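You operate a simulated robot arm through the tools that you are given. There is no shell and no other tool. Be economical: measure what you need, move in short steps, check, and stop when the job is done.

Carry out the task below with a simulated two-armed robot. There is one attempt and no reset: what you move stays moved.

TASK
Hold the small tub on the top of the grey table steady with one hand, lift the round red brush out of it with the other and set it down on the top of the grey table.

It is judged by the outcome, as a careful person would: the job done as asked, and still so three seconds after it is handed in. It fails if anything else is knocked over, pushed out of place, dropped, spilled or broken.

THE ROBOT
Two 7-joint arms with two-finger grippers on one trunk, on a base that drives. Base frame: it is fixed to the floor where the robot stands at the start and does not move with it; the origin is under the middle of the robot, x ahead of it, y to its left, z up; the surface under the hand at the start is at about z = 0.76. Lengths are in m, angles in rad, forces in N, time in s.
The left shoulder is at the start at [0.078, 0.151, 0.913], the right one opposite. With the tool pointing down near the work surface each hand reaches from about 0.26 to 0.8 m from the robot's upright axis, wherever it stands, measured 20 degrees to its own side. Places, roughly: top of the grey table [0.6, 0.2, 0.8]. Payload 2.54 kg a hand.
The tool frame of a hand sits at the grasp point between the pads (the TCP): z along the fingers, y along the line on which they close. The tips reach 0.03 m beyond it. The gripper opens to 0.116 m. The gripper's body begins 0.095 m behind the TCP.
Orientation is that of the tool frame in the base frame, as a unit quaternion [x, y, z, w]. With the fingers straight down and closing along the base's y, the tool's x points along the base's -x, its y along +y and its z along -z.

THE INTERFACE
- The arms move only by the tool step_arm. It takes "left_series", "right_series" or both (then of equal length, played together; a hand with none holds still); each is a list of rows, each a list of 3 entries, a list of its own where there are three numbers: the finger opening in m, from 0 to 0.116, then the shift along the base's x, y, z in m, then the turn, a rotation vector about the base's x, y, z in rad. In form: [[fingers, [tx, ty, tz], [ax, ay, az]], ...]. A call has 1 to 10 rows; each row shifts and turns the commanded pose from where the row before left it. Each row takes 0.2 s and may step no farther than 0.05 m and 0.15 rad from the row before; otherwise, or with a gripper value out of range, the whole call is refused. A pose out of reach is approached as far as the arm can. The call stops where the force on the tool passes 40 N (or 10 N more than at its start, if that is more) or the arm is blocked; 0.2 s more then pass. Each finger travels about 0.072 m/s and halts on what it meets, pressing with about 38 N; the grip force reading is that of the motor and also rises with nothing between the fingers. The clock runs only during rows and for 0.2 s after the last one: add rows that do not move to give the fingers time. The reply holds the time, the measured pose of the TCP, the force on the tool along the base axes, the opening and the grip force, in the units named above and with some noise, with the torque about the TCP (base axes, N m) and any sound that the robot's microphone picked up.
- Cameras (640 x 400 px; columns grow to the right, rows downward): "scene" is now at [0.1521, -0.0456, 1.0735]; the picture's right is [-0.49, -0.87, 0.00], its down [-0.21, 0.12, -0.97] and it looks along [0.84, -0.48, -0.24] (base axes); focal length 214 px, centre (320, 200). "left" rides on the left gripper at [0.069, 0.015, -0.122] in its tool frame; the picture's right is [-0.21, 0.98, 0.00], its down [-0.83, -0.18, -0.53] and it looks along [-0.52, -0.11, 0.85] (tool axes); focal length 251 px, centre (320, 200). "right" rides on the right gripper at [0.069, -0.015, -0.122] in its tool frame; the picture's right is [0.21, 0.98, 0.00], its down [-0.83, 0.18, -0.53] and it looks along [-0.52, 0.11, 0.85] (tool axes); focal length 251 px, centre (320, 200). There is no depth. A picture from a camera that has moved, and an enlarged one, comes with that camera's place and axes in the base frame and with its lens. The place of the scene camera against the robot may be out by one fixed shift of up to 0.012 m in any direction.
- camera(camera): a new picture of that camera. It takes no simulated time.
- slide_trunk(by): slides the trunk up (or, below 0, down) by that many m; the arms and the scene camera ride with it, the base frame stays. It gives what a move gives, with no picture.
- steer(legs): drives the robot by 1 to 6 legs, each [ahead, left, turn to the left] in m, m and rad, along the robot's own axes; the way and the turn of a leg run together, so that a leg with both is an arc; at most 1.5 m and 3.142 rad a leg. The arms and the cameras ride along, it lands a little off, and it stops where it bumps. It gives what a move gives.
- pan_tilt(pan, tilt): turns the head with the scene camera to pan (to the left, within 1.396 rad either way) and tilt (down, from -0.506 to 1.204), counted from straight ahead of the robot. It gives what a move gives.
- enlarge(camera, box): a new picture of the part [left, top, right, bottom] of that camera's present view, enlarged. It takes no simulated time.
- finish_job(): hands the job in; it is judged then, once.

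Work in short steps. Places have to be worked out from the pictures, the camera data and where the tool is seen: move nearer, look again, correct. Check each grasp and each placing, and mend what went wrong. You have 120 turns and 108 pictures in all, those below and enlarged ones among them. Open the grippers and draw the arms clear of the work before you hand the job in, unless the task says otherwise; then end with one line.

The tools are called after ">>>" as a command line: name --argument value ..., lists and objects as JSON in quotes. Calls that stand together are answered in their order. step_arm: Moves the arms, as the interface text tells. Its arguments: {"type":"object","properties":{"left_series":{"type":"array","items":{"type":"array"}},"right_series":{"type":"array","items":{"type":"array"}}},"required":[]} The other tools are called the same way: slide_trunk (by) slides the trunk up or down; steer (legs) drives the base; pan_tilt (pan, tilt) turns the head that bears the scene camera; camera (camera) takes a picture; enlarge (camera, box) takes an enlarged picture of a part of a camera's view; finish_job () hands the job in.

At the start:

```text
time_s: 0.0
left_eef_pos: [0.5485, 0.0872, 1.0889]
left_orientation: [-0.001, 1.0, 0.001, -0.001]
left_wrist_force: [-0.1, -0.2, -0.4]
left_moment: [0.02, -0.01, -0.02]
left_grip_width: 0.1162
left_grip_force: 0.0
right_eef_pos: [0.3551, -0.325, 1.0139]
right_orientation: [0.0, 1.0, 0.0, 0.0]
right_wrist_force: [0.1, 0.7, 0.2]
right_moment: [0.0, 0.0, 0.02]
right_grip_width: 0.1159
right_grip_force: 0.1
trunk travel left (down, up): [-0.15, 0.139]
robot x, y, heading: [-0.0003, 0.0018, 0.001]
head pan, tilt: [-0.513, 0.246]
```

scene: 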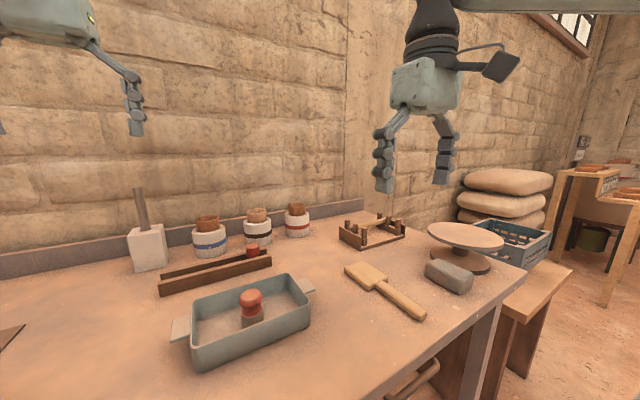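
right: 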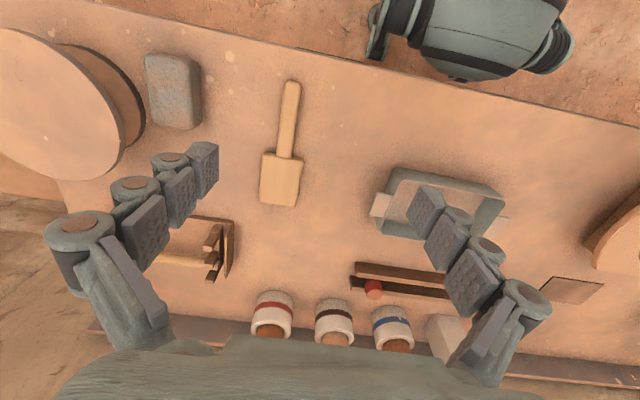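
left: 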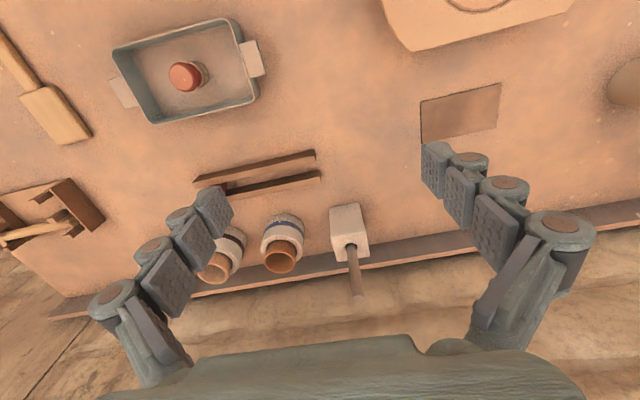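

I look closer at the tub and brush, and at the rest of the room to see which table is the grey one.

>>> enlarge --camera "scene" --box '[140, 220, 340, 380]'

>>> pan_tilt --pan 0.3 --tilt 0.6

>>> camera --camera "scene"

```text
2.50 times, centred on (240, 300) of scene
camera zoom: at [0.1521, -0.0456, 1.0735], right [-0.49, -0.87, 0.0], down [-0.21, 0.12, -0.97], along [0.84, -0.48, -0.24], focal length 536 px, centre (520, -50)
```

zoom: 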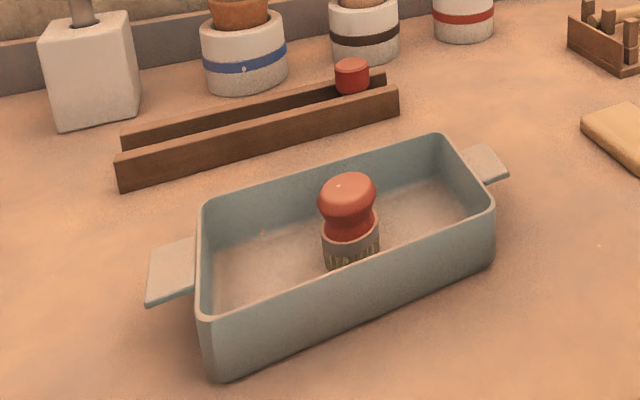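

```text
time_s: 1.1
left_eef_pos: [0.5488, 0.0872, 1.0894]
left_orientation: [0.0, 1.0, 0.0, 0.0]
left_wrist_force: [0.0, 0.7, -0.6]
left_moment: [0.0, 0.01, -0.02]
left_grip_width: 0.1161
left_grip_force: 0.0
right_eef_pos: [0.3545, -0.3244, 1.0144]
right_orientation: [0.0, 1.0, 0.001, 0.0]
right_wrist_force: [0.2, -0.6, 0.4]
right_moment: [-0.01, -0.06, -0.04]
right_grip_width: 0.1161
right_grip_force: 0.1
trunk travel left (down, up): [-0.15, 0.139]
robot x, y, heading: [-0.0024, 0.0029, 0.004]
head pan, tilt: [0.3, 0.6]
```

```text
103 pictures are left
camera scene: at [0.1553, 0.0264, 1.041], right [0.29, -0.96, 0.0], down [-0.54, -0.17, -0.83], along [0.79, 0.24, -0.56], focal length 214 px, centre (320, 200)
```

scene: 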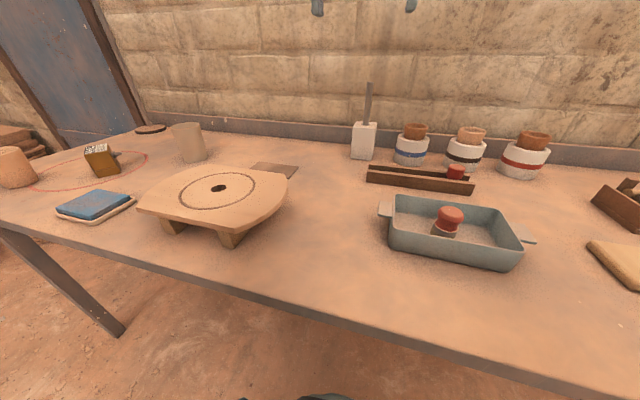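

The table in front is the only one. The tub spans about x 0.43–0.53, y -0.175–0.00, and the brush stands at about (0.475, -0.087). I turn both hands so they close along x, with cameras outward: the left will pinch the near wall by the +y end, the right will take the brush.

>>> step_arm --left_series '[[0.116, [-0.012, 0, -0.01], [0, 0, -0.15]], [0.116, [-0.012, 0, -0.01], [0, 0, -0.15]], [0.116, [-0.012, 0, -0.01], [0, 0, -0.15]], [0.116, [-0.012, 0, -0.01], [0, 0, -0.15]], [0.116, [-0.012, 0, -0.01], [0, 0, -0.15]], [0.116, [-0.012, 0, -0.01], [0, 0, -0.15]], [0.116, [-0.012, 0, -0.01], [0, 0, -0.15]], [0.116, [-0.012, 0, -0.01], [0, 0, -0.15]], [0.116, [-0.012, 0, -0.01], [0, 0, -0.15]], [0.116, [-0.012, 0, -0.01], [0, 0, -0.15]]]' --right_series '[[0.07, [0.012, 0.01, 0], [0, 0, 0.15]], [0.07, [0.012, 0.01, 0], [0, 0, 0.15]], [0.07, [0.012, 0.01, 0], [0, 0, 0.15]], [0.07, [0.012, 0.01, 0], [0, 0, 0.15]], [0.07, [0.012, 0.01, 0], [0, 0, 0.15]], [0.07, [0.012, 0.01, 0], [0, 0, 0.15]], [0.07, [0.012, 0.01, 0], [0, 0, 0.15]], [0.07, [0.012, 0.01, 0], [0, 0, 0.15]], [0.07, [0.012, 0.01, 0], [0, 0, 0.15]], [0.07, [0.012, 0.01, 0], [0, 0, 0.15]]]'

>>> camera --camera "left"

>>> camera --camera "right"

```text
time_s: 3.3
left_eef_pos: [0.3706, 0.0571, 0.9586]
left_orientation: [0.68, 0.733, 0.001, 0.001]
left_wrist_force: [0.3, 0.4, -0.3]
left_moment: [0.02, -0.01, 0.03]
left_grip_width: 0.1159
left_grip_force: 0.1
left hand out of reach, approached as far as the arm can: row 8, 9, 10
right_eef_pos: [0.4751, -0.2259, 1.0126]
right_orientation: [-0.681, 0.732, 0.0, 0.0]
right_wrist_force: [-0.4, -0.1, -0.8]
right_moment: [0.04, -0.03, 0.01]
right_grip_width: 0.0698
right_grip_force: 0.0
trunk travel left (down, up): [-0.15, 0.139]
robot x, y, heading: [0.0015, 0.0011, -0.0]
head pan, tilt: [0.3, 0.6]
```

```text
102 pictures are left
camera left: at [0.3821, 0.1267, 1.0801], right [0.99, -0.14, 0.0], down [-0.12, -0.84, 0.54], along [-0.07, -0.53, -0.84], focal length 251 px, centre (320, 200)
```

left: 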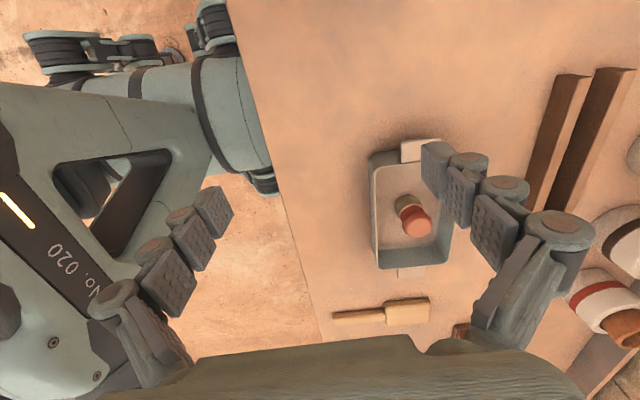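

```text
101 pictures are left
camera right: at [0.4857, -0.2957, 1.1346], right [-0.99, -0.15, 0.0], down [-0.12, 0.84, 0.53], along [-0.08, 0.53, -0.85], focal length 251 px, centre (320, 200)
```

right: 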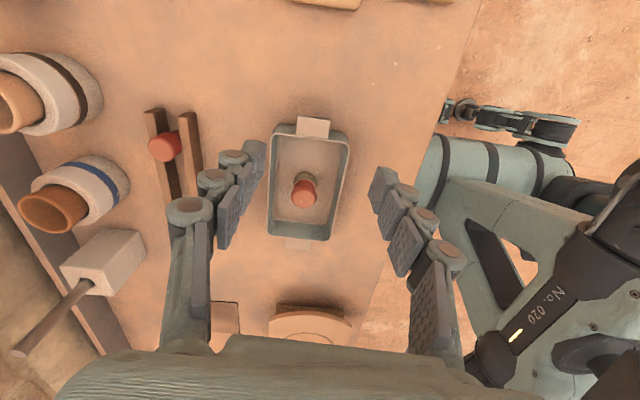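

The left arm ran out of room this close to the body, so I back the robot off by 0.12 m to give both arms more working distance.

>>> steer --legs '[[-0.12, 0, 0]]'

>>> step_arm --left_series '[[0.06, [0.03, 0.0, 0.01], [0, 0, 0]], [0.06, [0.03, 0, 0.01], [0, 0, 0]], [0.06, [0.03, 0, 0], [0, 0, 0]]]'

```text
time_s: 4.6
left_eef_pos: [0.2523, 0.0573, 0.9582]
left_orientation: [0.68, 0.733, 0.0, 0.001]
left_wrist_force: [-0.1, 0.1, 0.4]
left_moment: [0.01, -0.04, -0.01]
left_grip_width: 0.1157
left_grip_force: 0.1
right_eef_pos: [0.3556, -0.2245, 1.0122]
right_orientation: [-0.681, 0.732, 0.0, 0.0]
right_wrist_force: [-1.0, 0.3, -0.1]
right_moment: [-0.02, 0.0, 0.0]
right_grip_width: 0.0702
right_grip_force: 0.1
trunk travel left (down, up): [-0.15, 0.139]
robot x, y, heading: [-0.1177, 0.0007, -0.001]
head pan, tilt: [0.3, 0.6]
```

```text
time_s: 5.4
left_eef_pos: [0.2708, 0.0257, 0.9482]
left_orientation: [0.679, 0.734, -0.001, 0.001]
left_wrist_force: [-0.6, 0.1, -0.9]
left_moment: [0.0, 0.01, 0.01]
left_grip_width: 0.0601
left_grip_force: 0.0
left hand out of reach, approached as far as the arm can: row 1, 2, 3
right_eef_pos: [0.357, -0.2258, 1.013]
right_orientation: [-0.682, 0.732, 0.001, 0.0]
right_wrist_force: [-0.3, -1.4, 0.1]
right_moment: [0.01, 0.02, 0.02]
right_grip_width: 0.0699
right_grip_force: 0.0
trunk travel left (down, up): [-0.15, 0.139]
robot x, y, heading: [-0.1174, -0.0016, -0.004]
head pan, tilt: [0.3, 0.6]
```

The limit follows the left wrist's yaw, so I change plan: the left hand goes back to its natural yaw (closing along y), to clamp the tub's +y end between the inner face of the end wall and the outer edge of its tab.

>>> step_arm --left_series '[[0.08, [0.0, 0.01, 0.005], [0, 0, 0.15]], [0.08, [0.0, 0.01, 0.005], [0, 0, 0.15]], [0.08, [0.0, 0.01, 0.005], [0, 0, 0.15]], [0.08, [0.0, 0.01, 0.005], [0, 0, 0.15]], [0.08, [0.0, 0, 0.005], [0, 0, 0.15]], [0.08, [0.0, 0, 0.005], [0, 0, 0.15]], [0.08, [0.0, 0, 0], [0, 0, 0.15]], [0.08, [0.0, 0, 0], [0, 0, 0.15]], [0.08, [0.0, 0, 0], [0, 0, 0.15]], [0.08, [0.0, 0, 0], [0, 0, 0.15]]]'

>>> pan_tilt --pan -0.1 --tilt 0.5

>>> camera --camera "left"

>>> camera --camera "scene"

```text
time_s: 7.6
left_eef_pos: [0.2707, 0.0664, 0.9805]
left_orientation: [-0.004, 1.0, 0.0, 0.001]
left_wrist_force: [0.2, 0.0, 0.7]
left_moment: [-0.01, 0.0, -0.01]
left_grip_width: 0.0801
left_grip_force: 0.1
right_eef_pos: [0.3561, -0.2249, 1.0127]
right_orientation: [-0.682, 0.732, -0.001, 0.0]
right_wrist_force: [-1.0, -0.4, -0.4]
right_moment: [-0.02, 0.0, -0.01]
right_grip_width: 0.0698
right_grip_force: 0.0
trunk travel left (down, up): [-0.15, 0.139]
robot x, y, heading: [-0.1165, -0.0009, 0.005]
head pan, tilt: [0.3, 0.6]
```

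```text
time_s: 8.4
left_eef_pos: [0.27, 0.0661, 0.9787]
left_orientation: [-0.001, 1.0, 0.0, 0.001]
left_wrist_force: [0.5, 0.2, 0.2]
left_moment: [0.03, 0.01, -0.02]
left_grip_width: 0.0803
left_grip_force: 0.3
right_eef_pos: [0.355, -0.2264, 1.0123]
right_orientation: [-0.681, 0.732, 0.0, 0.001]
right_wrist_force: [-0.1, 0.7, 0.1]
right_moment: [-0.01, 0.04, -0.01]
right_grip_width: 0.0701
right_grip_force: 0.1
trunk travel left (down, up): [-0.15, 0.139]
robot x, y, heading: [-0.1199, -0.0015, 0.0]
head pan, tilt: [-0.099, 0.499]
```

```text
100 pictures are left
camera left: at [0.2024, 0.0807, 1.1013], right [0.21, 0.98, 0.0], down [0.83, -0.18, 0.53], along [0.52, -0.11, -0.84], focal length 251 px, centre (320, 200)
```

left: 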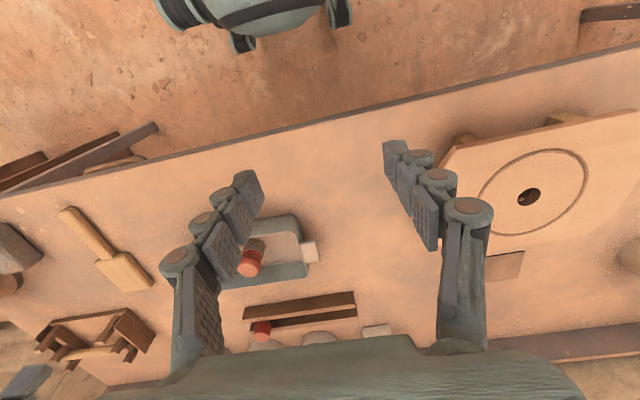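

```text
99 pictures are left
camera scene: at [0.0426, -0.0086, 1.05], right [-0.1, -1.0, 0.0], down [-0.48, 0.05, -0.88], along [0.87, -0.09, -0.48], focal length 214 px, centre (320, 200)
```

scene: 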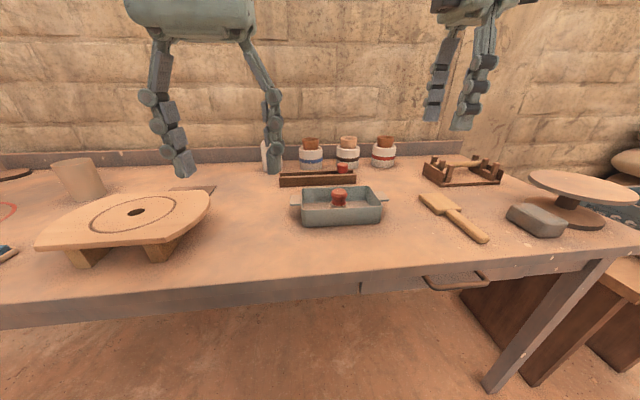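

The left hand is back at natural yaw with free motion. I bring it above the tub's +y end for a closer look.

>>> step_arm --left_series '[[0.08, [0.04, -0.008, 0], [0, 0, 0]], [0.08, [0.04, -0.008, 0], [0, 0, 0]], [0.08, [0.04, -0.008, -0.01], [0, 0, 0]], [0.08, [0.04, -0.008, -0.02], [0, 0, 0]], [0.08, [0.045, -0.008, -0.02], [0, 0, 0]], [0.08, [0, 0, 0], [0, 0, 0]]]'

>>> camera --camera "left"

>>> enlarge --camera "scene" --box '[260, 120, 420, 240]'

```text
time_s: 9.8
left_eef_pos: [0.4751, 0.0271, 0.9288]
left_orientation: [-0.002, 1.0, 0.0, 0.002]
left_wrist_force: [0.4, 0.1, 0.0]
left_moment: [0.02, -0.01, 0.02]
left_grip_width: 0.0799
left_grip_force: 0.0
right_eef_pos: [0.3559, -0.2249, 1.0132]
right_orientation: [-0.681, 0.733, 0.0, 0.0]
right_wrist_force: [-0.6, 0.1, 0.9]
right_moment: [0.01, 0.02, 0.02]
right_grip_width: 0.0701
right_grip_force: 0.2
trunk travel left (down, up): [-0.15, 0.139]
robot x, y, heading: [-0.1156, -0.0, 0.002]
head pan, tilt: [-0.099, 0.499]
```

```text
98 pictures are left
camera left: at [0.4074, 0.0413, 1.051], right [0.21, 0.98, 0.0], down [0.83, -0.18, 0.53], along [0.52, -0.11, -0.84], focal length 251 px, centre (320, 200)
```

left: 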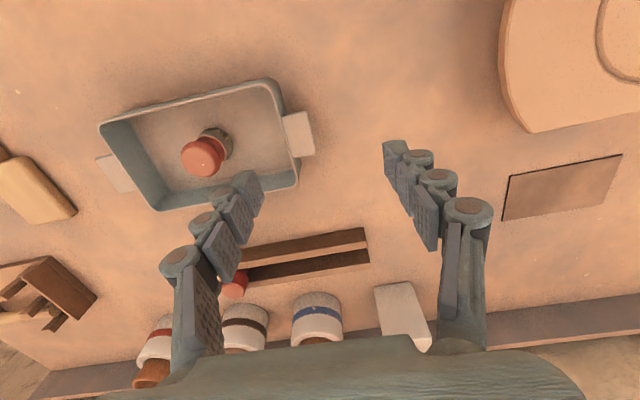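

```text
3.33 times, centred on (340, 180) of scene
camera zoom: at [0.0426, -0.0087, 1.0501], right [-0.1, -1.0, 0.0], down [-0.48, 0.05, -0.88], along [0.87, -0.09, -0.48], focal length 715 px, centre (253, 267)
```

zoom: 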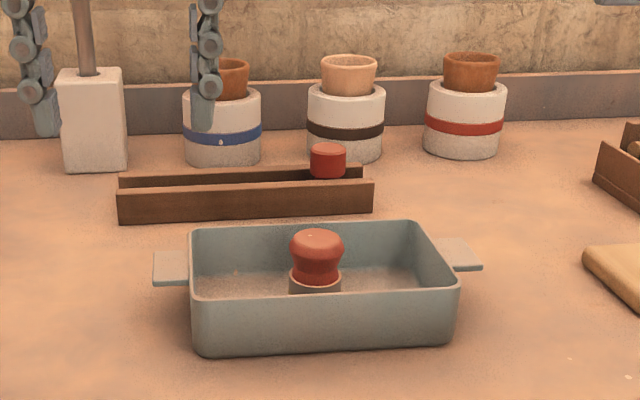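

The tab spans y -0.008 to +0.017 at x≈0.48, and the inner wall face is about y -0.014. I centre the left hand at (0.481, 0.002), narrow it to 0.06 and lower it to just above the rim.

>>> step_arm --left_series '[[0.06, [0.006, -0.012, 0], [0, 0, 0]], [0.06, [0, -0.013, -0.01], [0, 0, 0]], [0.06, [0, 0, -0.03], [0, 0, 0]], [0.06, [0, 0, -0.03], [0, 0, 0]], [0.06, [0, 0, 0], [0, 0, 0]]]'

>>> camera --camera "left"

>>> enlarge --camera "scene" --box '[260, 120, 420, 240]'

```text
time_s: 11.1
left_eef_pos: [0.481, 0.0005, 0.8589]
left_orientation: [-0.001, 1.0, -0.001, 0.001]
left_wrist_force: [-0.7, -0.1, -0.4]
left_moment: [0.03, 0.02, 0.01]
left_grip_width: 0.0599
left_grip_force: 0.0
right_eef_pos: [0.3557, -0.2261, 1.0125]
right_orientation: [-0.681, 0.732, 0.0, 0.0]
right_wrist_force: [0.5, 0.0, -0.9]
right_moment: [0.01, 0.0, -0.03]
right_grip_width: 0.0699
right_grip_force: 0.0
trunk travel left (down, up): [-0.15, 0.139]
robot x, y, heading: [-0.1201, -0.0045, -0.004]
head pan, tilt: [-0.099, 0.499]
```

```text
96 pictures are left
camera left: at [0.4124, 0.0157, 0.981], right [0.21, 0.98, 0.0], down [0.83, -0.18, 0.54], along [0.52, -0.11, -0.84], focal length 251 px, centre (320, 200)
```

left: 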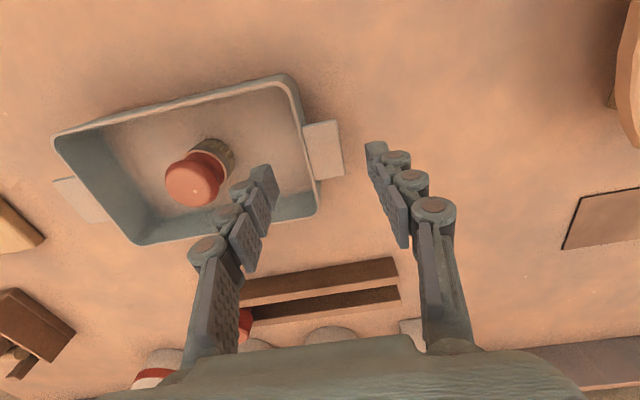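

```text
3.33 times, centred on (340, 180) of scene
camera zoom: at [0.0426, -0.0087, 1.0501], right [-0.1, -1.0, 0.0], down [-0.48, 0.05, -0.88], along [0.87, -0.09, -0.48], focal length 715 px, centre (253, 267)
```

zoom: 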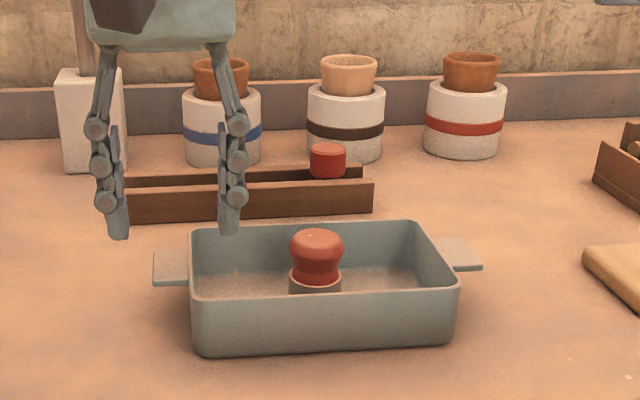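

Alignment is good: the fingers straddle the tab and the end wall. I lower to z≈0.81, without closing yet.

>>> step_arm --left_series '[[0.06, [0, -0.001, -0.02], [0, 0, 0]], [0.06, [0, 0, -0.015], [0, 0, 0]], [0.06, [0, 0, -0.014], [0, 0, 0]], [0.06, [0, 0, 0], [0, 0, 0]]]'

>>> camera --camera "left"

>>> enlarge --camera "scene" --box '[260, 120, 420, 240]'

```text
time_s: 12.1
left_eef_pos: [0.4808, -0.0005, 0.8106]
left_orientation: [-0.002, 1.0, 0.0, 0.002]
left_wrist_force: [0.4, 0.5, 0.8]
left_moment: [0.02, 0.01, 0.02]
left_grip_width: 0.0598
left_grip_force: 0.1
right_eef_pos: [0.3572, -0.2248, 1.0116]
right_orientation: [-0.681, 0.732, 0.0, 0.001]
right_wrist_force: [0.4, 0.4, -0.3]
right_moment: [0.03, 0.02, 0.02]
right_grip_width: 0.0697
right_grip_force: 0.0
trunk travel left (down, up): [-0.15, 0.139]
robot x, y, heading: [-0.1206, -0.003, -0.0]
head pan, tilt: [-0.099, 0.499]
```

```text
94 pictures are left
camera left: at [0.4124, 0.014, 0.9327], right [0.21, 0.98, 0.0], down [0.83, -0.18, 0.53], along [0.52, -0.11, -0.84], focal length 251 px, centre (320, 200)
```

left: 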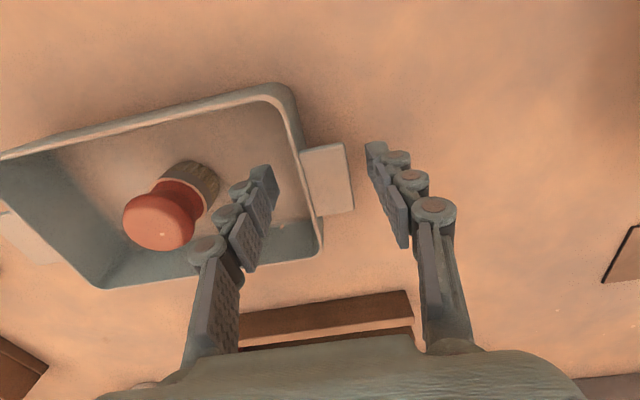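

```text
3.33 times, centred on (340, 180) of scene
camera zoom: at [0.0426, -0.0087, 1.0501], right [-0.1, -1.0, 0.0], down [-0.48, 0.05, -0.88], along [0.87, -0.09, -0.48], focal length 715 px, centre (253, 267)
```

zoom: 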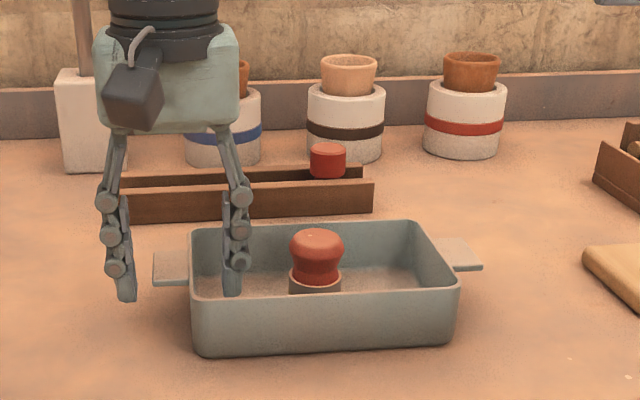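

The inner finger is inside the tub and the outer one beyond the tab. I close gradually to 0.04 and check centring.

>>> step_arm --left_series '[[0.05, [0, 0, -0.004], [0, 0, 0]], [0.042, [0, 0, 0], [0, 0, 0]], [0.042, [0, 0, 0], [0, 0, 0]]]'

>>> enlarge --camera "left" --box '[200, 80, 440, 230]'

>>> enlarge --camera "scene" --box '[270, 150, 390, 225]'

```text
time_s: 12.8
left_eef_pos: [0.481, 0.0004, 0.8063]
left_orientation: [-0.002, 1.0, 0.0, 0.0]
left_wrist_force: [0.2, 0.5, 0.3]
left_moment: [0.02, 0.02, -0.01]
left_grip_width: 0.0418
left_grip_force: 0.1
right_eef_pos: [0.3563, -0.2261, 1.0124]
right_orientation: [-0.682, 0.732, 0.0, 0.0]
right_wrist_force: [0.3, -0.1, 0.0]
right_moment: [0.01, -0.02, 0.01]
right_grip_width: 0.0699
right_grip_force: 0.0
trunk travel left (down, up): [-0.15, 0.139]
robot x, y, heading: [-0.1177, -0.0021, 0.0]
head pan, tilt: [-0.099, 0.499]
```

```text
2.67 times, centred on (320, 155) of left
camera zoom: at [0.4126, 0.0144, 0.9286], right [0.21, 0.98, 0.0], down [0.83, -0.18, 0.53], along [0.52, -0.11, -0.85], focal length 670 px, centre (320, 320)
```

zoom: 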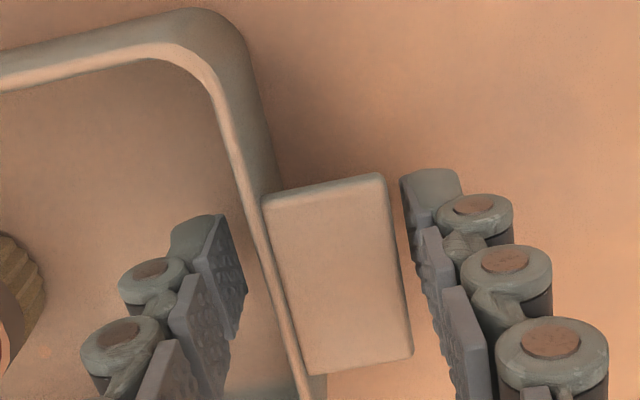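

```text
5.33 times, centred on (330, 188) of scene
camera zoom: at [0.0426, -0.0087, 1.0501], right [-0.1, -1.0, 0.0], down [-0.48, 0.05, -0.88], along [0.87, -0.09, -0.48], focal length 1144 px, centre (267, 267)
```

zoom: 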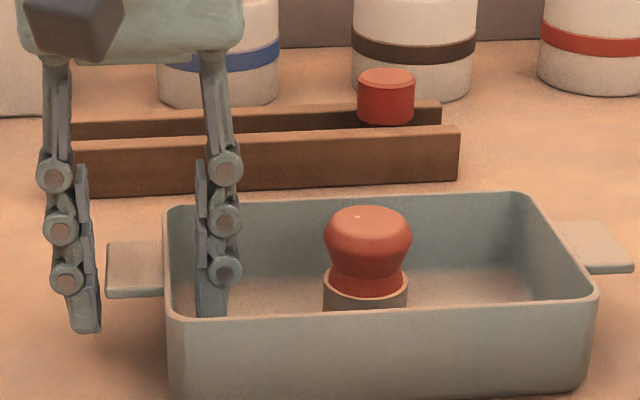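

The outer gap is about 4 mm and the inner about 8 mm, so I shift 2 mm to +y and close onto the tub's end.

>>> step_arm --left_series '[[0.042, [0, 0.002, 0], [0, 0, 0]], [0.036, [0, 0, 0], [0, 0, 0]], [0.03, [0, 0, 0], [0, 0, 0]], [0.02, [0, 0, 0], [0, 0, 0]], [0.02, [0, 0, 0], [0, 0, 0]]]'

>>> enlarge --camera "scene" --box '[270, 150, 390, 225]'

>>> enlarge --camera "left" --box '[80, 60, 400, 260]'

```text
time_s: 14.1
left_eef_pos: [0.4794, 0.0032, 0.808]
left_orientation: [-0.002, 1.0, 0.0, 0.0]
left_wrist_force: [-0.4, 0.0, 2.9]
left_moment: [-0.69, 0.11, -0.08]
left_grip_width: 0.0262
left_grip_force: 38.2
right_eef_pos: [0.3559, -0.2261, 1.0131]
right_orientation: [-0.681, 0.732, 0.0, -0.001]
right_wrist_force: [-0.6, -0.5, 0.9]
right_moment: [0.02, -0.02, -0.02]
right_grip_width: 0.07
right_grip_force: 0.0
trunk travel left (down, up): [-0.15, 0.139]
robot x, y, heading: [-0.1208, 0.0036, -0.002]
head pan, tilt: [-0.099, 0.499]
```

```text
5.33 times, centred on (330, 188) of scene
camera zoom: at [0.0424, -0.0086, 1.0502], right [-0.1, -1.0, 0.0], down [-0.48, 0.05, -0.88], along [0.87, -0.09, -0.48], focal length 1144 px, centre (267, 267)
```

zoom: 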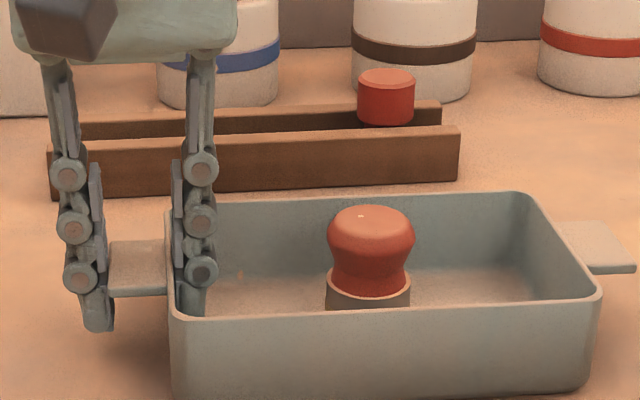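

```text
2.00 times, centred on (240, 160) of left
camera zoom: at [0.4126, 0.0169, 0.9291], right [0.21, 0.98, 0.0], down [0.83, -0.18, 0.54], along [0.52, -0.11, -0.84], focal length 503 px, centre (480, 280)
```

zoom: 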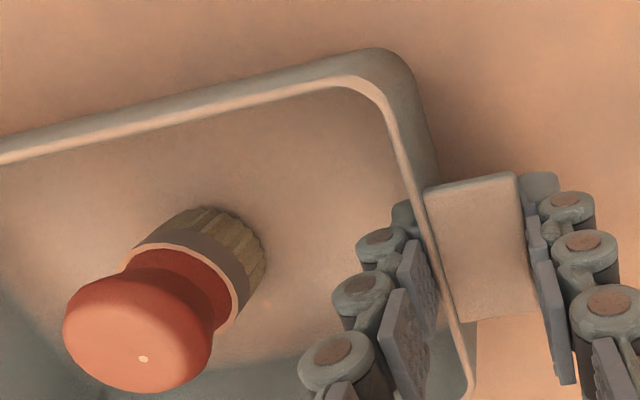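

The tub is firmly clamped (opening 0.026, 38 N) and shifted only about 2 mm. The brush knob is at about (0.473, -0.087, 0.825). Now the right hand comes over, leaning away to -y, for a look.

>>> step_arm --right_series '[[0.06, [0.02, 0, 0], [0, 0, 0.035]], [0.06, [0.02, 0.0, 0], [0, 0, 0.036]], [0.06, [0.02, 0.015, -0.01], [0.08, 0, 0]], [0.06, [0.02, 0.015, -0.01], [0.08, 0, 0]], [0.06, [0.02, 0.015, -0.015], [0.08, 0, 0]], [0.06, [0.017, 0.015, -0.015], [0.08, 0, 0]], [0.06, [0, 0.015, -0.015], [0.08, 0, 0]], [0.06, [0, 0, 0], [0, 0, 0]]]'

>>> camera --camera "right"

>>> camera --camera "scene"

```text
time_s: 15.8
left_eef_pos: [0.4815, 0.0024, 0.807]
left_orientation: [-0.003, 1.0, 0.0, 0.0]
left_wrist_force: [-0.2, -0.8, 3.5]
left_moment: [-0.78, 0.05, -0.01]
left_grip_width: 0.0263
left_grip_force: 38.0
right_eef_pos: [0.4732, -0.1485, 0.9483]
right_orientation: [-0.693, 0.693, 0.141, 0.14]
right_wrist_force: [0.7, 0.1, -0.8]
right_moment: [-0.01, -0.02, 0.01]
right_grip_width: 0.0598
right_grip_force: 0.0
trunk travel left (down, up): [-0.15, 0.139]
robot x, y, heading: [-0.1167, -0.0015, -0.001]
head pan, tilt: [-0.099, 0.499]
```

```text
88 pictures are left
camera right: at [0.4893, -0.2613, 1.0333], right [-0.98, -0.2, -0.08], down [-0.18, 0.55, 0.81], along [-0.11, 0.81, -0.58], focal length 251 px, centre (320, 200)
```

right: 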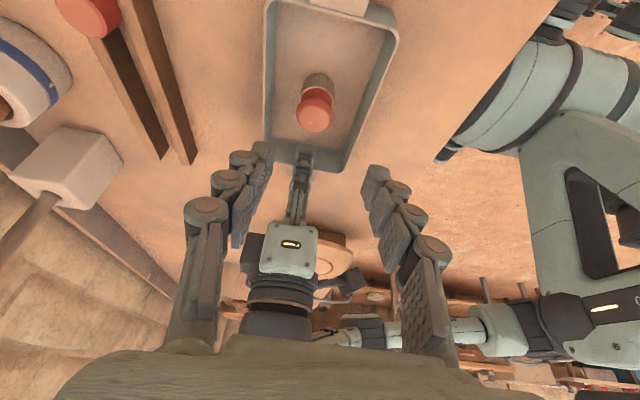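

```text
87 pictures are left
camera scene: at [0.0424, -0.0086, 1.0501], right [-0.1, -1.0, 0.0], down [-0.48, 0.05, -0.88], along [0.87, -0.09, -0.48], focal length 214 px, centre (320, 200)
```

scene: 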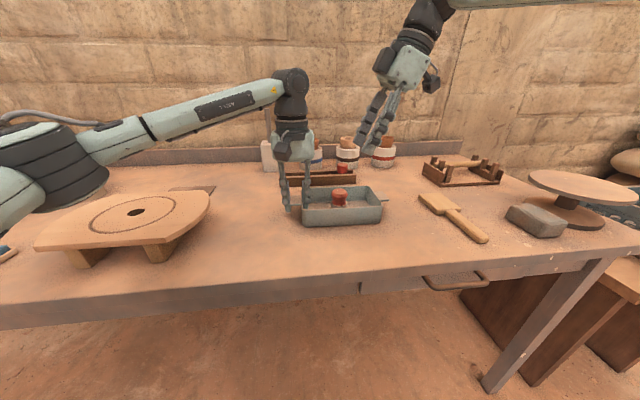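

Combining views from both wrist cameras and the scene puts the knob at about (0.478, -0.100, 0.81). I move the right hand down along its tilted axis to about 6 cm short of it.

>>> step_arm --right_series '[[0.06, [0.005, 0.007, -0.023], [0, 0, 0]], [0.06, [0, 0.009, -0.03], [0, 0, 0]], [0.06, [0, 0.009, -0.03], [0, 0, 0]], [0.06, [0, 0, 0], [0, 0, 0]]]'

>>> camera --camera "right"

>>> enlarge --camera "scene" --box '[260, 130, 420, 230]'

```text
time_s: 16.9
left_eef_pos: [0.482, 0.0019, 0.8061]
left_orientation: [-0.003, 1.0, 0.0, 0.001]
left_wrist_force: [-0.1, 0.3, 4.2]
left_moment: [-0.78, 0.02, -0.05]
left_grip_width: 0.0262
left_grip_force: 37.6
right_eef_pos: [0.4759, -0.1252, 0.865]
right_orientation: [0.693, -0.693, -0.14, -0.141]
right_wrist_force: [-0.8, -0.1, -0.7]
right_moment: [0.0, 0.0, 0.02]
right_grip_width: 0.06
right_grip_force: 0.0
trunk travel left (down, up): [-0.15, 0.139]
robot x, y, heading: [-0.1159, -0.0019, -0.002]
head pan, tilt: [-0.099, 0.499]
```

```text
86 pictures are left
camera right: at [0.4918, -0.237, 0.9504], right [-0.98, -0.2, -0.08], down [-0.18, 0.55, 0.81], along [-0.11, 0.81, -0.58], focal length 251 px, centre (320, 200)
```

right: 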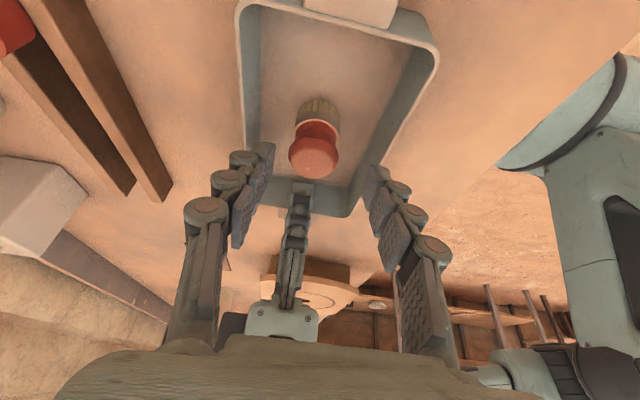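

```text
4.00 times, centred on (340, 180) of scene
camera zoom: at [0.0424, -0.0086, 1.0501], right [-0.1, -1.0, 0.0], down [-0.48, 0.05, -0.88], along [0.87, -0.09, -0.48], focal length 858 px, centre (240, 280)
```

zoom: 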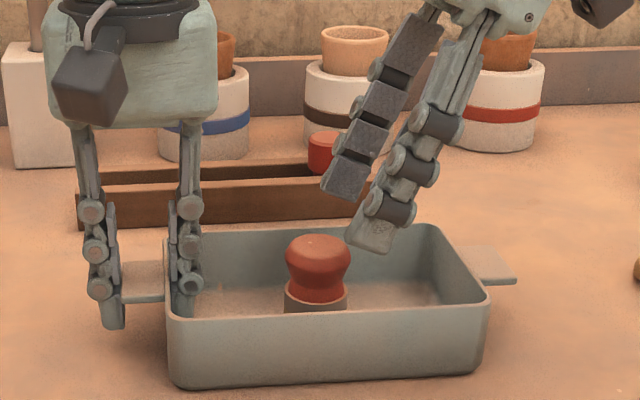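

The knob lies nearly on the hand's axis, about 4 mm further in +x and 2–3 mm to -y. I narrow to 0.052 and go down around it.

>>> step_arm --right_series '[[0.052, [0.004, 0.002, -0.012], [0, 0, 0]], [0.052, [0, 0.005, -0.013], [0, 0, 0]], [0.052, [0, 0.005, -0.012], [0, 0, 0]], [0.052, [0, 0, 0], [0, 0, 0]]]'

>>> camera --camera "right"

>>> enlarge --camera "scene" --box '[260, 130, 420, 230]'

>>> camera --camera "left"

```text
time_s: 17.9
left_eef_pos: [0.4804, 0.0025, 0.8057]
left_orientation: [-0.002, 1.0, 0.0, 0.001]
left_wrist_force: [-1.2, 0.0, 3.4]
left_moment: [-0.78, -0.04, -0.05]
left_grip_width: 0.0263
left_grip_force: 37.8
right_eef_pos: [0.481, -0.1141, 0.8287]
right_orientation: [-0.692, 0.694, 0.14, 0.141]
right_wrist_force: [0.5, 0.6, 0.2]
right_moment: [0.01, 0.04, 0.01]
right_grip_width: 0.0521
right_grip_force: 0.1
trunk travel left (down, up): [-0.15, 0.139]
robot x, y, heading: [-0.1209, -0.0015, 0.001]
head pan, tilt: [-0.099, 0.499]
```

```text
84 pictures are left
camera right: at [0.4968, -0.2249, 0.9139], right [-0.98, -0.2, -0.08], down [-0.18, 0.55, 0.81], along [-0.11, 0.81, -0.58], focal length 251 px, centre (320, 200)
```

right: 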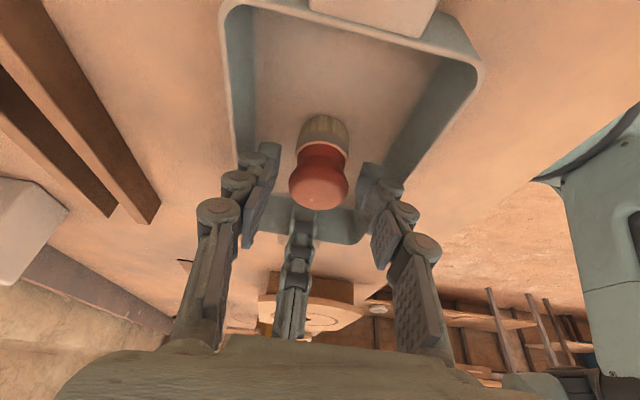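

```text
4.00 times, centred on (340, 180) of scene
camera zoom: at [0.0424, -0.0086, 1.0501], right [-0.1, -1.0, 0.0], down [-0.48, 0.05, -0.88], along [0.87, -0.09, -0.48], focal length 858 px, centre (240, 280)
```

zoom: 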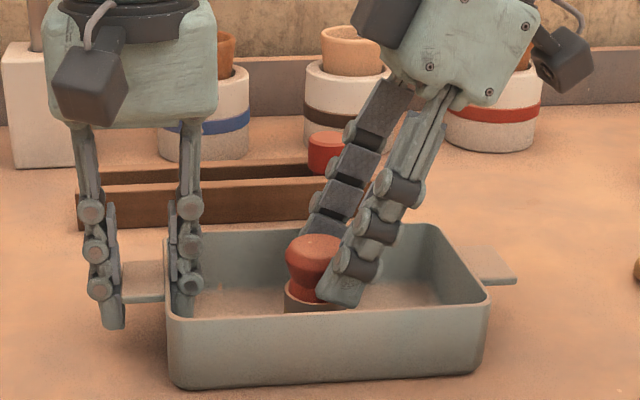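

```text
82 pictures are left
camera left: at [0.4126, 0.0169, 0.9288], right [0.21, 0.98, 0.0], down [0.83, -0.18, 0.54], along [0.52, -0.11, -0.84], focal length 251 px, centre (320, 200)
```

left: 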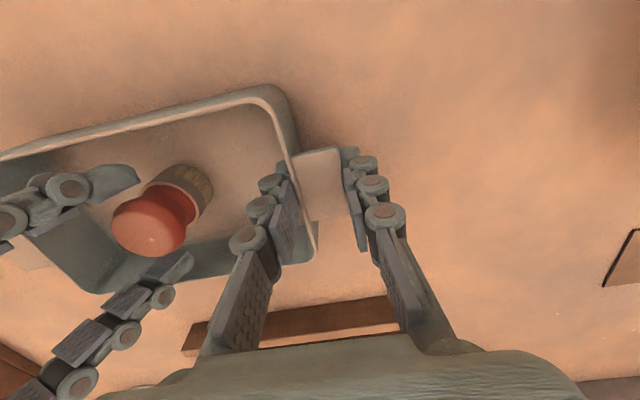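

The fingers straddle the knob evenly in x; the knob sits about 5 mm further to +y. I correct that and go about 15 mm lower.

>>> step_arm --right_series '[[0.052, [0, 0.006, -0.005], [0, 0, 0]], [0.052, [0, 0.006, -0.01], [0, 0, 0]], [0.052, [0, 0, 0], [0, 0, 0]]]'

>>> camera --camera "right"

>>> enlarge --camera "scene" --box '[260, 130, 420, 230]'

>>> enlarge --camera "left" --box '[0, 80, 320, 280]'

```text
time_s: 18.6
left_eef_pos: [0.4807, 0.002, 0.8065]
left_orientation: [-0.002, 1.0, 0.001, 0.001]
left_wrist_force: [0.0, 0.3, 3.6]
left_moment: [-0.75, 0.0, -0.06]
left_grip_width: 0.0261
left_grip_force: 37.7
right_eef_pos: [0.4819, -0.1009, 0.8149]
right_orientation: [-0.693, 0.694, 0.14, 0.141]
right_wrist_force: [-0.1, -0.7, -0.4]
right_moment: [-0.02, 0.03, -0.01]
right_grip_width: 0.0522
right_grip_force: 0.1
trunk travel left (down, up): [-0.15, 0.139]
robot x, y, heading: [-0.1206, 0.0037, 0.002]
head pan, tilt: [-0.099, 0.499]
```

```text
81 pictures are left
camera right: at [0.4977, -0.2118, 0.8997], right [-0.98, -0.2, -0.08], down [-0.18, 0.55, 0.81], along [-0.11, 0.81, -0.58], focal length 251 px, centre (320, 200)
```

right: 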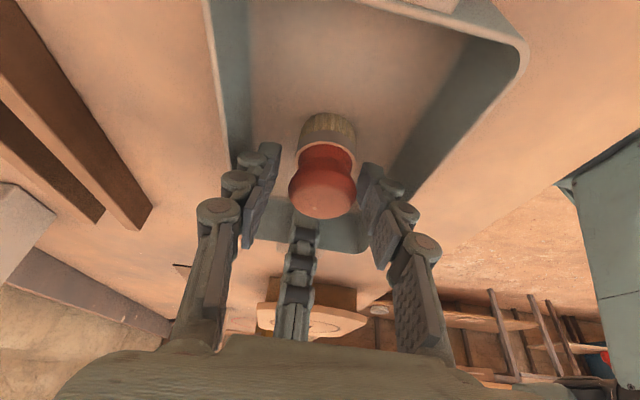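

```text
4.00 times, centred on (340, 180) of scene
camera zoom: at [0.0424, -0.0086, 1.0501], right [-0.1, -1.0, 0.0], down [-0.48, 0.05, -0.88], along [0.87, -0.09, -0.48], focal length 858 px, centre (240, 280)
```

zoom: 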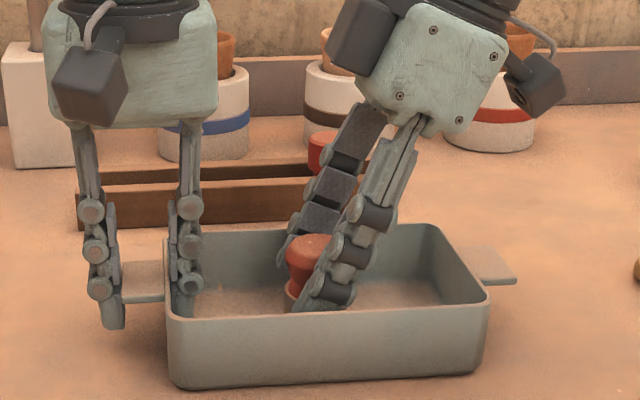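

```text
2.00 times, centred on (160, 180) of left
camera zoom: at [0.4126, 0.0169, 0.9288], right [0.21, 0.98, 0.0], down [0.83, -0.18, 0.54], along [0.52, -0.11, -0.84], focal length 503 px, centre (640, 240)
```

zoom: 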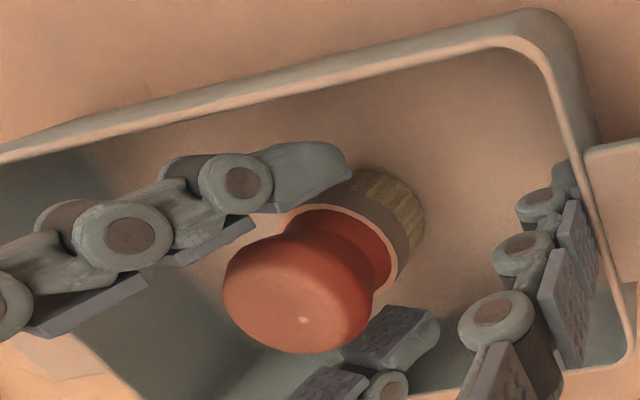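

The knob is at the TCP with the fingers on either side. I close the right hand.

>>> step_arm --right_series '[[0.044, [0, 0, 0], [0, 0, 0]], [0.036, [0, 0, 0], [0, 0, 0]], [0.028, [0, 0, 0], [0, 0, 0]], [0.02, [0, 0, 0], [0, 0, 0]], [0.02, [0, 0, 0], [0, 0, 0]]]'

>>> enlarge --camera "left" --box '[0, 80, 320, 280]'

>>> camera --camera "right"

```text
time_s: 19.9
left_eef_pos: [0.482, 0.0008, 0.8066]
left_orientation: [-0.001, 1.0, 0.0, 0.0]
left_wrist_force: [0.4, 0.5, 2.9]
left_moment: [-0.76, 0.01, -0.01]
left_grip_width: 0.0261
left_grip_force: 38.4
right_eef_pos: [0.4824, -0.0992, 0.8136]
right_orientation: [0.693, -0.693, -0.14, -0.14]
right_wrist_force: [0.1, 0.6, 0.5]
right_moment: [0.01, -0.01, 0.02]
right_grip_width: 0.0364
right_grip_force: 38.1
trunk travel left (down, up): [-0.15, 0.139]
robot x, y, heading: [-0.121, 0.0036, -0.002]
head pan, tilt: [-0.099, 0.499]
```

```text
2.00 times, centred on (160, 180) of left
camera zoom: at [0.4126, 0.0169, 0.9288], right [0.21, 0.98, 0.0], down [0.83, -0.18, 0.54], along [0.52, -0.11, -0.84], focal length 503 px, centre (640, 240)
```

zoom: 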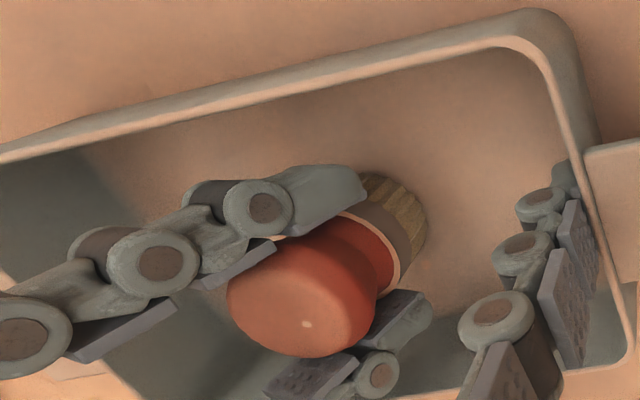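

```text
77 pictures are left
camera right: at [0.4977, -0.2118, 0.8997], right [-0.98, -0.2, -0.08], down [-0.18, 0.55, 0.81], along [-0.11, 0.81, -0.58], focal length 251 px, centre (320, 200)
```

right: 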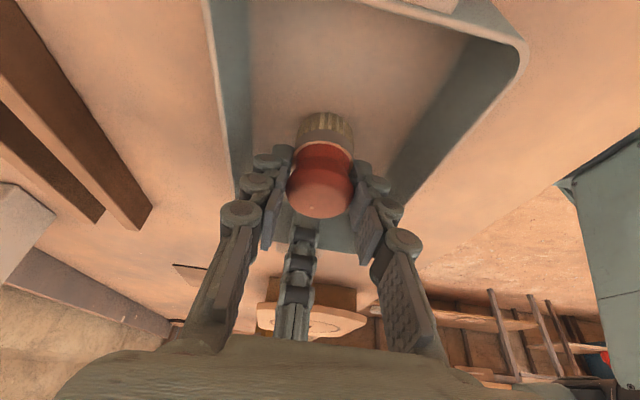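

Gripped at 0.036 m, 38 N. I lift it slowly straight up and check.

>>> step_arm --right_series '[[0.02, [0, 0, 0.01], [0, 0, 0]], [0.02, [0, 0, 0.015], [0, 0, 0]], [0.02, [0, 0, 0.02], [0, 0, 0]], [0.02, [0, 0, 0.02], [0, 0, 0]], [0.02, [0, 0, 0.02], [0, 0, 0]], [0.02, [0, 0, 0.02], [0, 0, 0]], [0.02, [0, 0, 0], [0, 0, 0]]]'

>>> camera --camera "scene"

>>> camera --camera "right"

```text
time_s: 21.4
left_eef_pos: [0.4811, 0.0027, 0.8069]
left_orientation: [-0.002, 1.0, 0.0, 0.001]
left_wrist_force: [-0.1, 0.0, 3.4]
left_moment: [-0.79, -0.01, -0.01]
left_grip_width: 0.0263
left_grip_force: 38.5
right_eef_pos: [0.4819, -0.1021, 0.9186]
right_orientation: [0.693, -0.693, -0.141, -0.14]
right_wrist_force: [0.9, 0.6, -1.2]
right_moment: [0.03, -0.01, 0.01]
right_grip_width: 0.0364
right_grip_force: 38.1
trunk travel left (down, up): [-0.15, 0.139]
robot x, y, heading: [-0.1161, -0.0005, -0.0]
head pan, tilt: [-0.099, 0.499]
```

```text
76 pictures are left
camera scene: at [0.0424, -0.0086, 1.0501], right [-0.1, -1.0, 0.0], down [-0.48, 0.05, -0.88], along [0.87, -0.09, -0.48], focal length 214 px, centre (320, 200)
```

scene: 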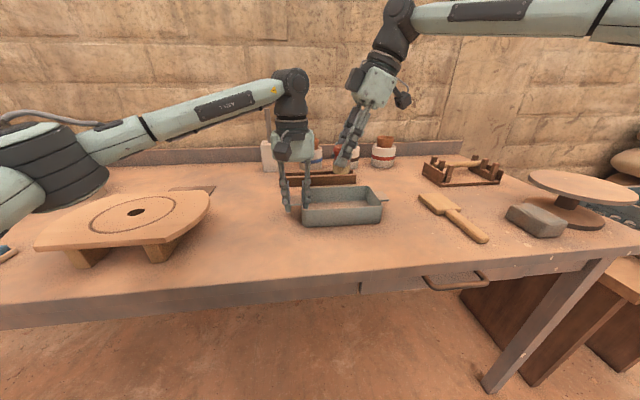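

```text
75 pictures are left
camera right: at [0.498, -0.2134, 1.0043], right [-0.98, -0.2, -0.08], down [-0.18, 0.55, 0.81], along [-0.11, 0.81, -0.58], focal length 251 px, centre (320, 200)
```

right: 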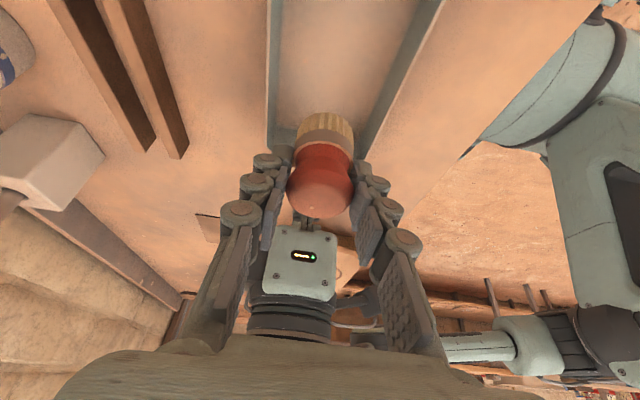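

The brush is out and the tub stays put. I carry the brush to the free spot at about (0.43, -0.27), between the tub's tab and the mallet.

>>> step_arm --right_series '[[0.02, [-0.006, -0.03, 0], [0, 0, 0]], [0.02, [-0.012, -0.035, 0], [0, 0, 0]], [0.02, [-0.012, -0.035, 0], [0, 0, 0]], [0.02, [-0.012, -0.035, 0], [0, 0, 0]], [0.02, [-0.01, -0.034, -0.02], [0, 0, 0]], [0.02, [0, 0, -0.03], [0, 0, 0]], [0.02, [0, 0, 0], [0, 0, 0]]]'

>>> camera --camera "scene"

>>> camera --camera "right"

```text
time_s: 23.1
left_eef_pos: [0.4808, 0.0029, 0.8077]
left_orientation: [-0.002, 1.0, 0.0, 0.0]
left_wrist_force: [-0.6, 0.7, 3.8]
left_moment: [-0.75, -0.06, -0.03]
left_grip_width: 0.0264
left_grip_force: 38.5
right_eef_pos: [0.429, -0.2707, 0.8683]
right_orientation: [-0.693, 0.693, 0.14, 0.141]
right_wrist_force: [-0.4, -0.8, -0.6]
right_moment: [-0.01, -0.02, 0.0]
right_grip_width: 0.0363
right_grip_force: 37.0
trunk travel left (down, up): [-0.15, 0.139]
robot x, y, heading: [-0.1195, 0.0007, -0.004]
head pan, tilt: [-0.099, 0.499]
```

```text
74 pictures are left
camera scene: at [0.0424, -0.0086, 1.0501], right [-0.1, -1.0, 0.0], down [-0.48, 0.05, -0.88], along [0.87, -0.09, -0.48], focal length 214 px, centre (320, 200)
```

scene: 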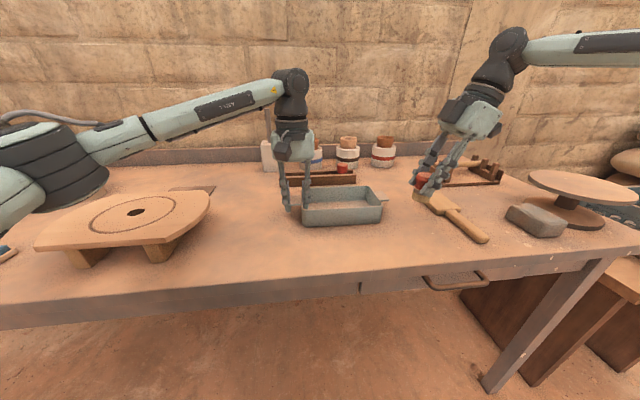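

```text
73 pictures are left
camera right: at [0.4447, -0.382, 0.9548], right [-0.98, -0.2, -0.08], down [-0.18, 0.55, 0.81], along [-0.11, 0.81, -0.58], focal length 251 px, centre (320, 200)
```

right: 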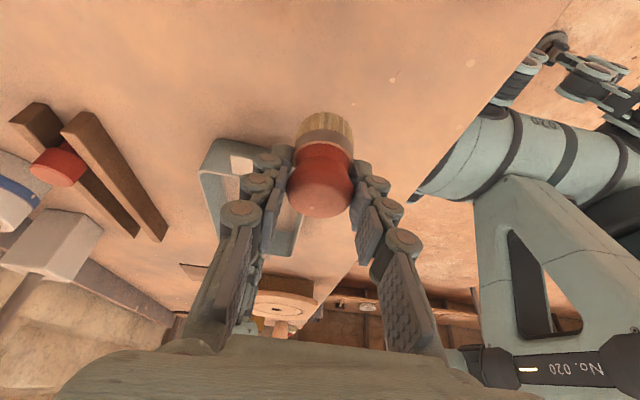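

The spot is free; I shift a little further from the mallet and lower toward the table to z≈0.816.

>>> step_arm --right_series '[[0.02, [-0.02, 0.012, 0], [0, 0, 0]], [0.02, [0, 0, -0.02], [0, 0, 0]], [0.02, [0, 0, -0.02], [0, 0, 0]], [0.02, [0, 0, -0.012], [0, 0, 0]], [0.02, [0, 0, 0], [0, 0, 0]]]'

>>> enlarge --camera "scene" --box '[360, 150, 520, 250]'

```text
time_s: 24.2
left_eef_pos: [0.4813, 0.0015, 0.8068]
left_orientation: [-0.002, 1.0, 0.0, 0.001]
left_wrist_force: [-1.2, 0.5, 3.5]
left_moment: [-0.73, 0.01, -0.05]
left_grip_width: 0.0262
left_grip_force: 38.5
right_eef_pos: [0.4093, -0.2584, 0.8155]
right_orientation: [-0.693, 0.693, 0.141, 0.14]
right_wrist_force: [0.1, -0.3, -0.1]
right_moment: [0.02, 0.02, 0.01]
right_grip_width: 0.0363
right_grip_force: 38.3
trunk travel left (down, up): [-0.15, 0.139]
robot x, y, heading: [-0.1166, -0.0003, 0.001]
head pan, tilt: [-0.099, 0.499]
```

```text
4.00 times, centred on (440, 200) of scene
camera zoom: at [0.0424, -0.0086, 1.0501], right [-0.1, -1.0, 0.0], down [-0.48, 0.05, -0.88], along [0.87, -0.09, -0.48], focal length 858 px, centre (-160, 200)
```

zoom: 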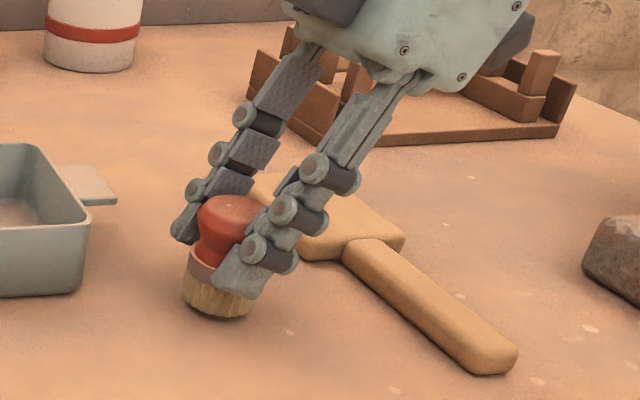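

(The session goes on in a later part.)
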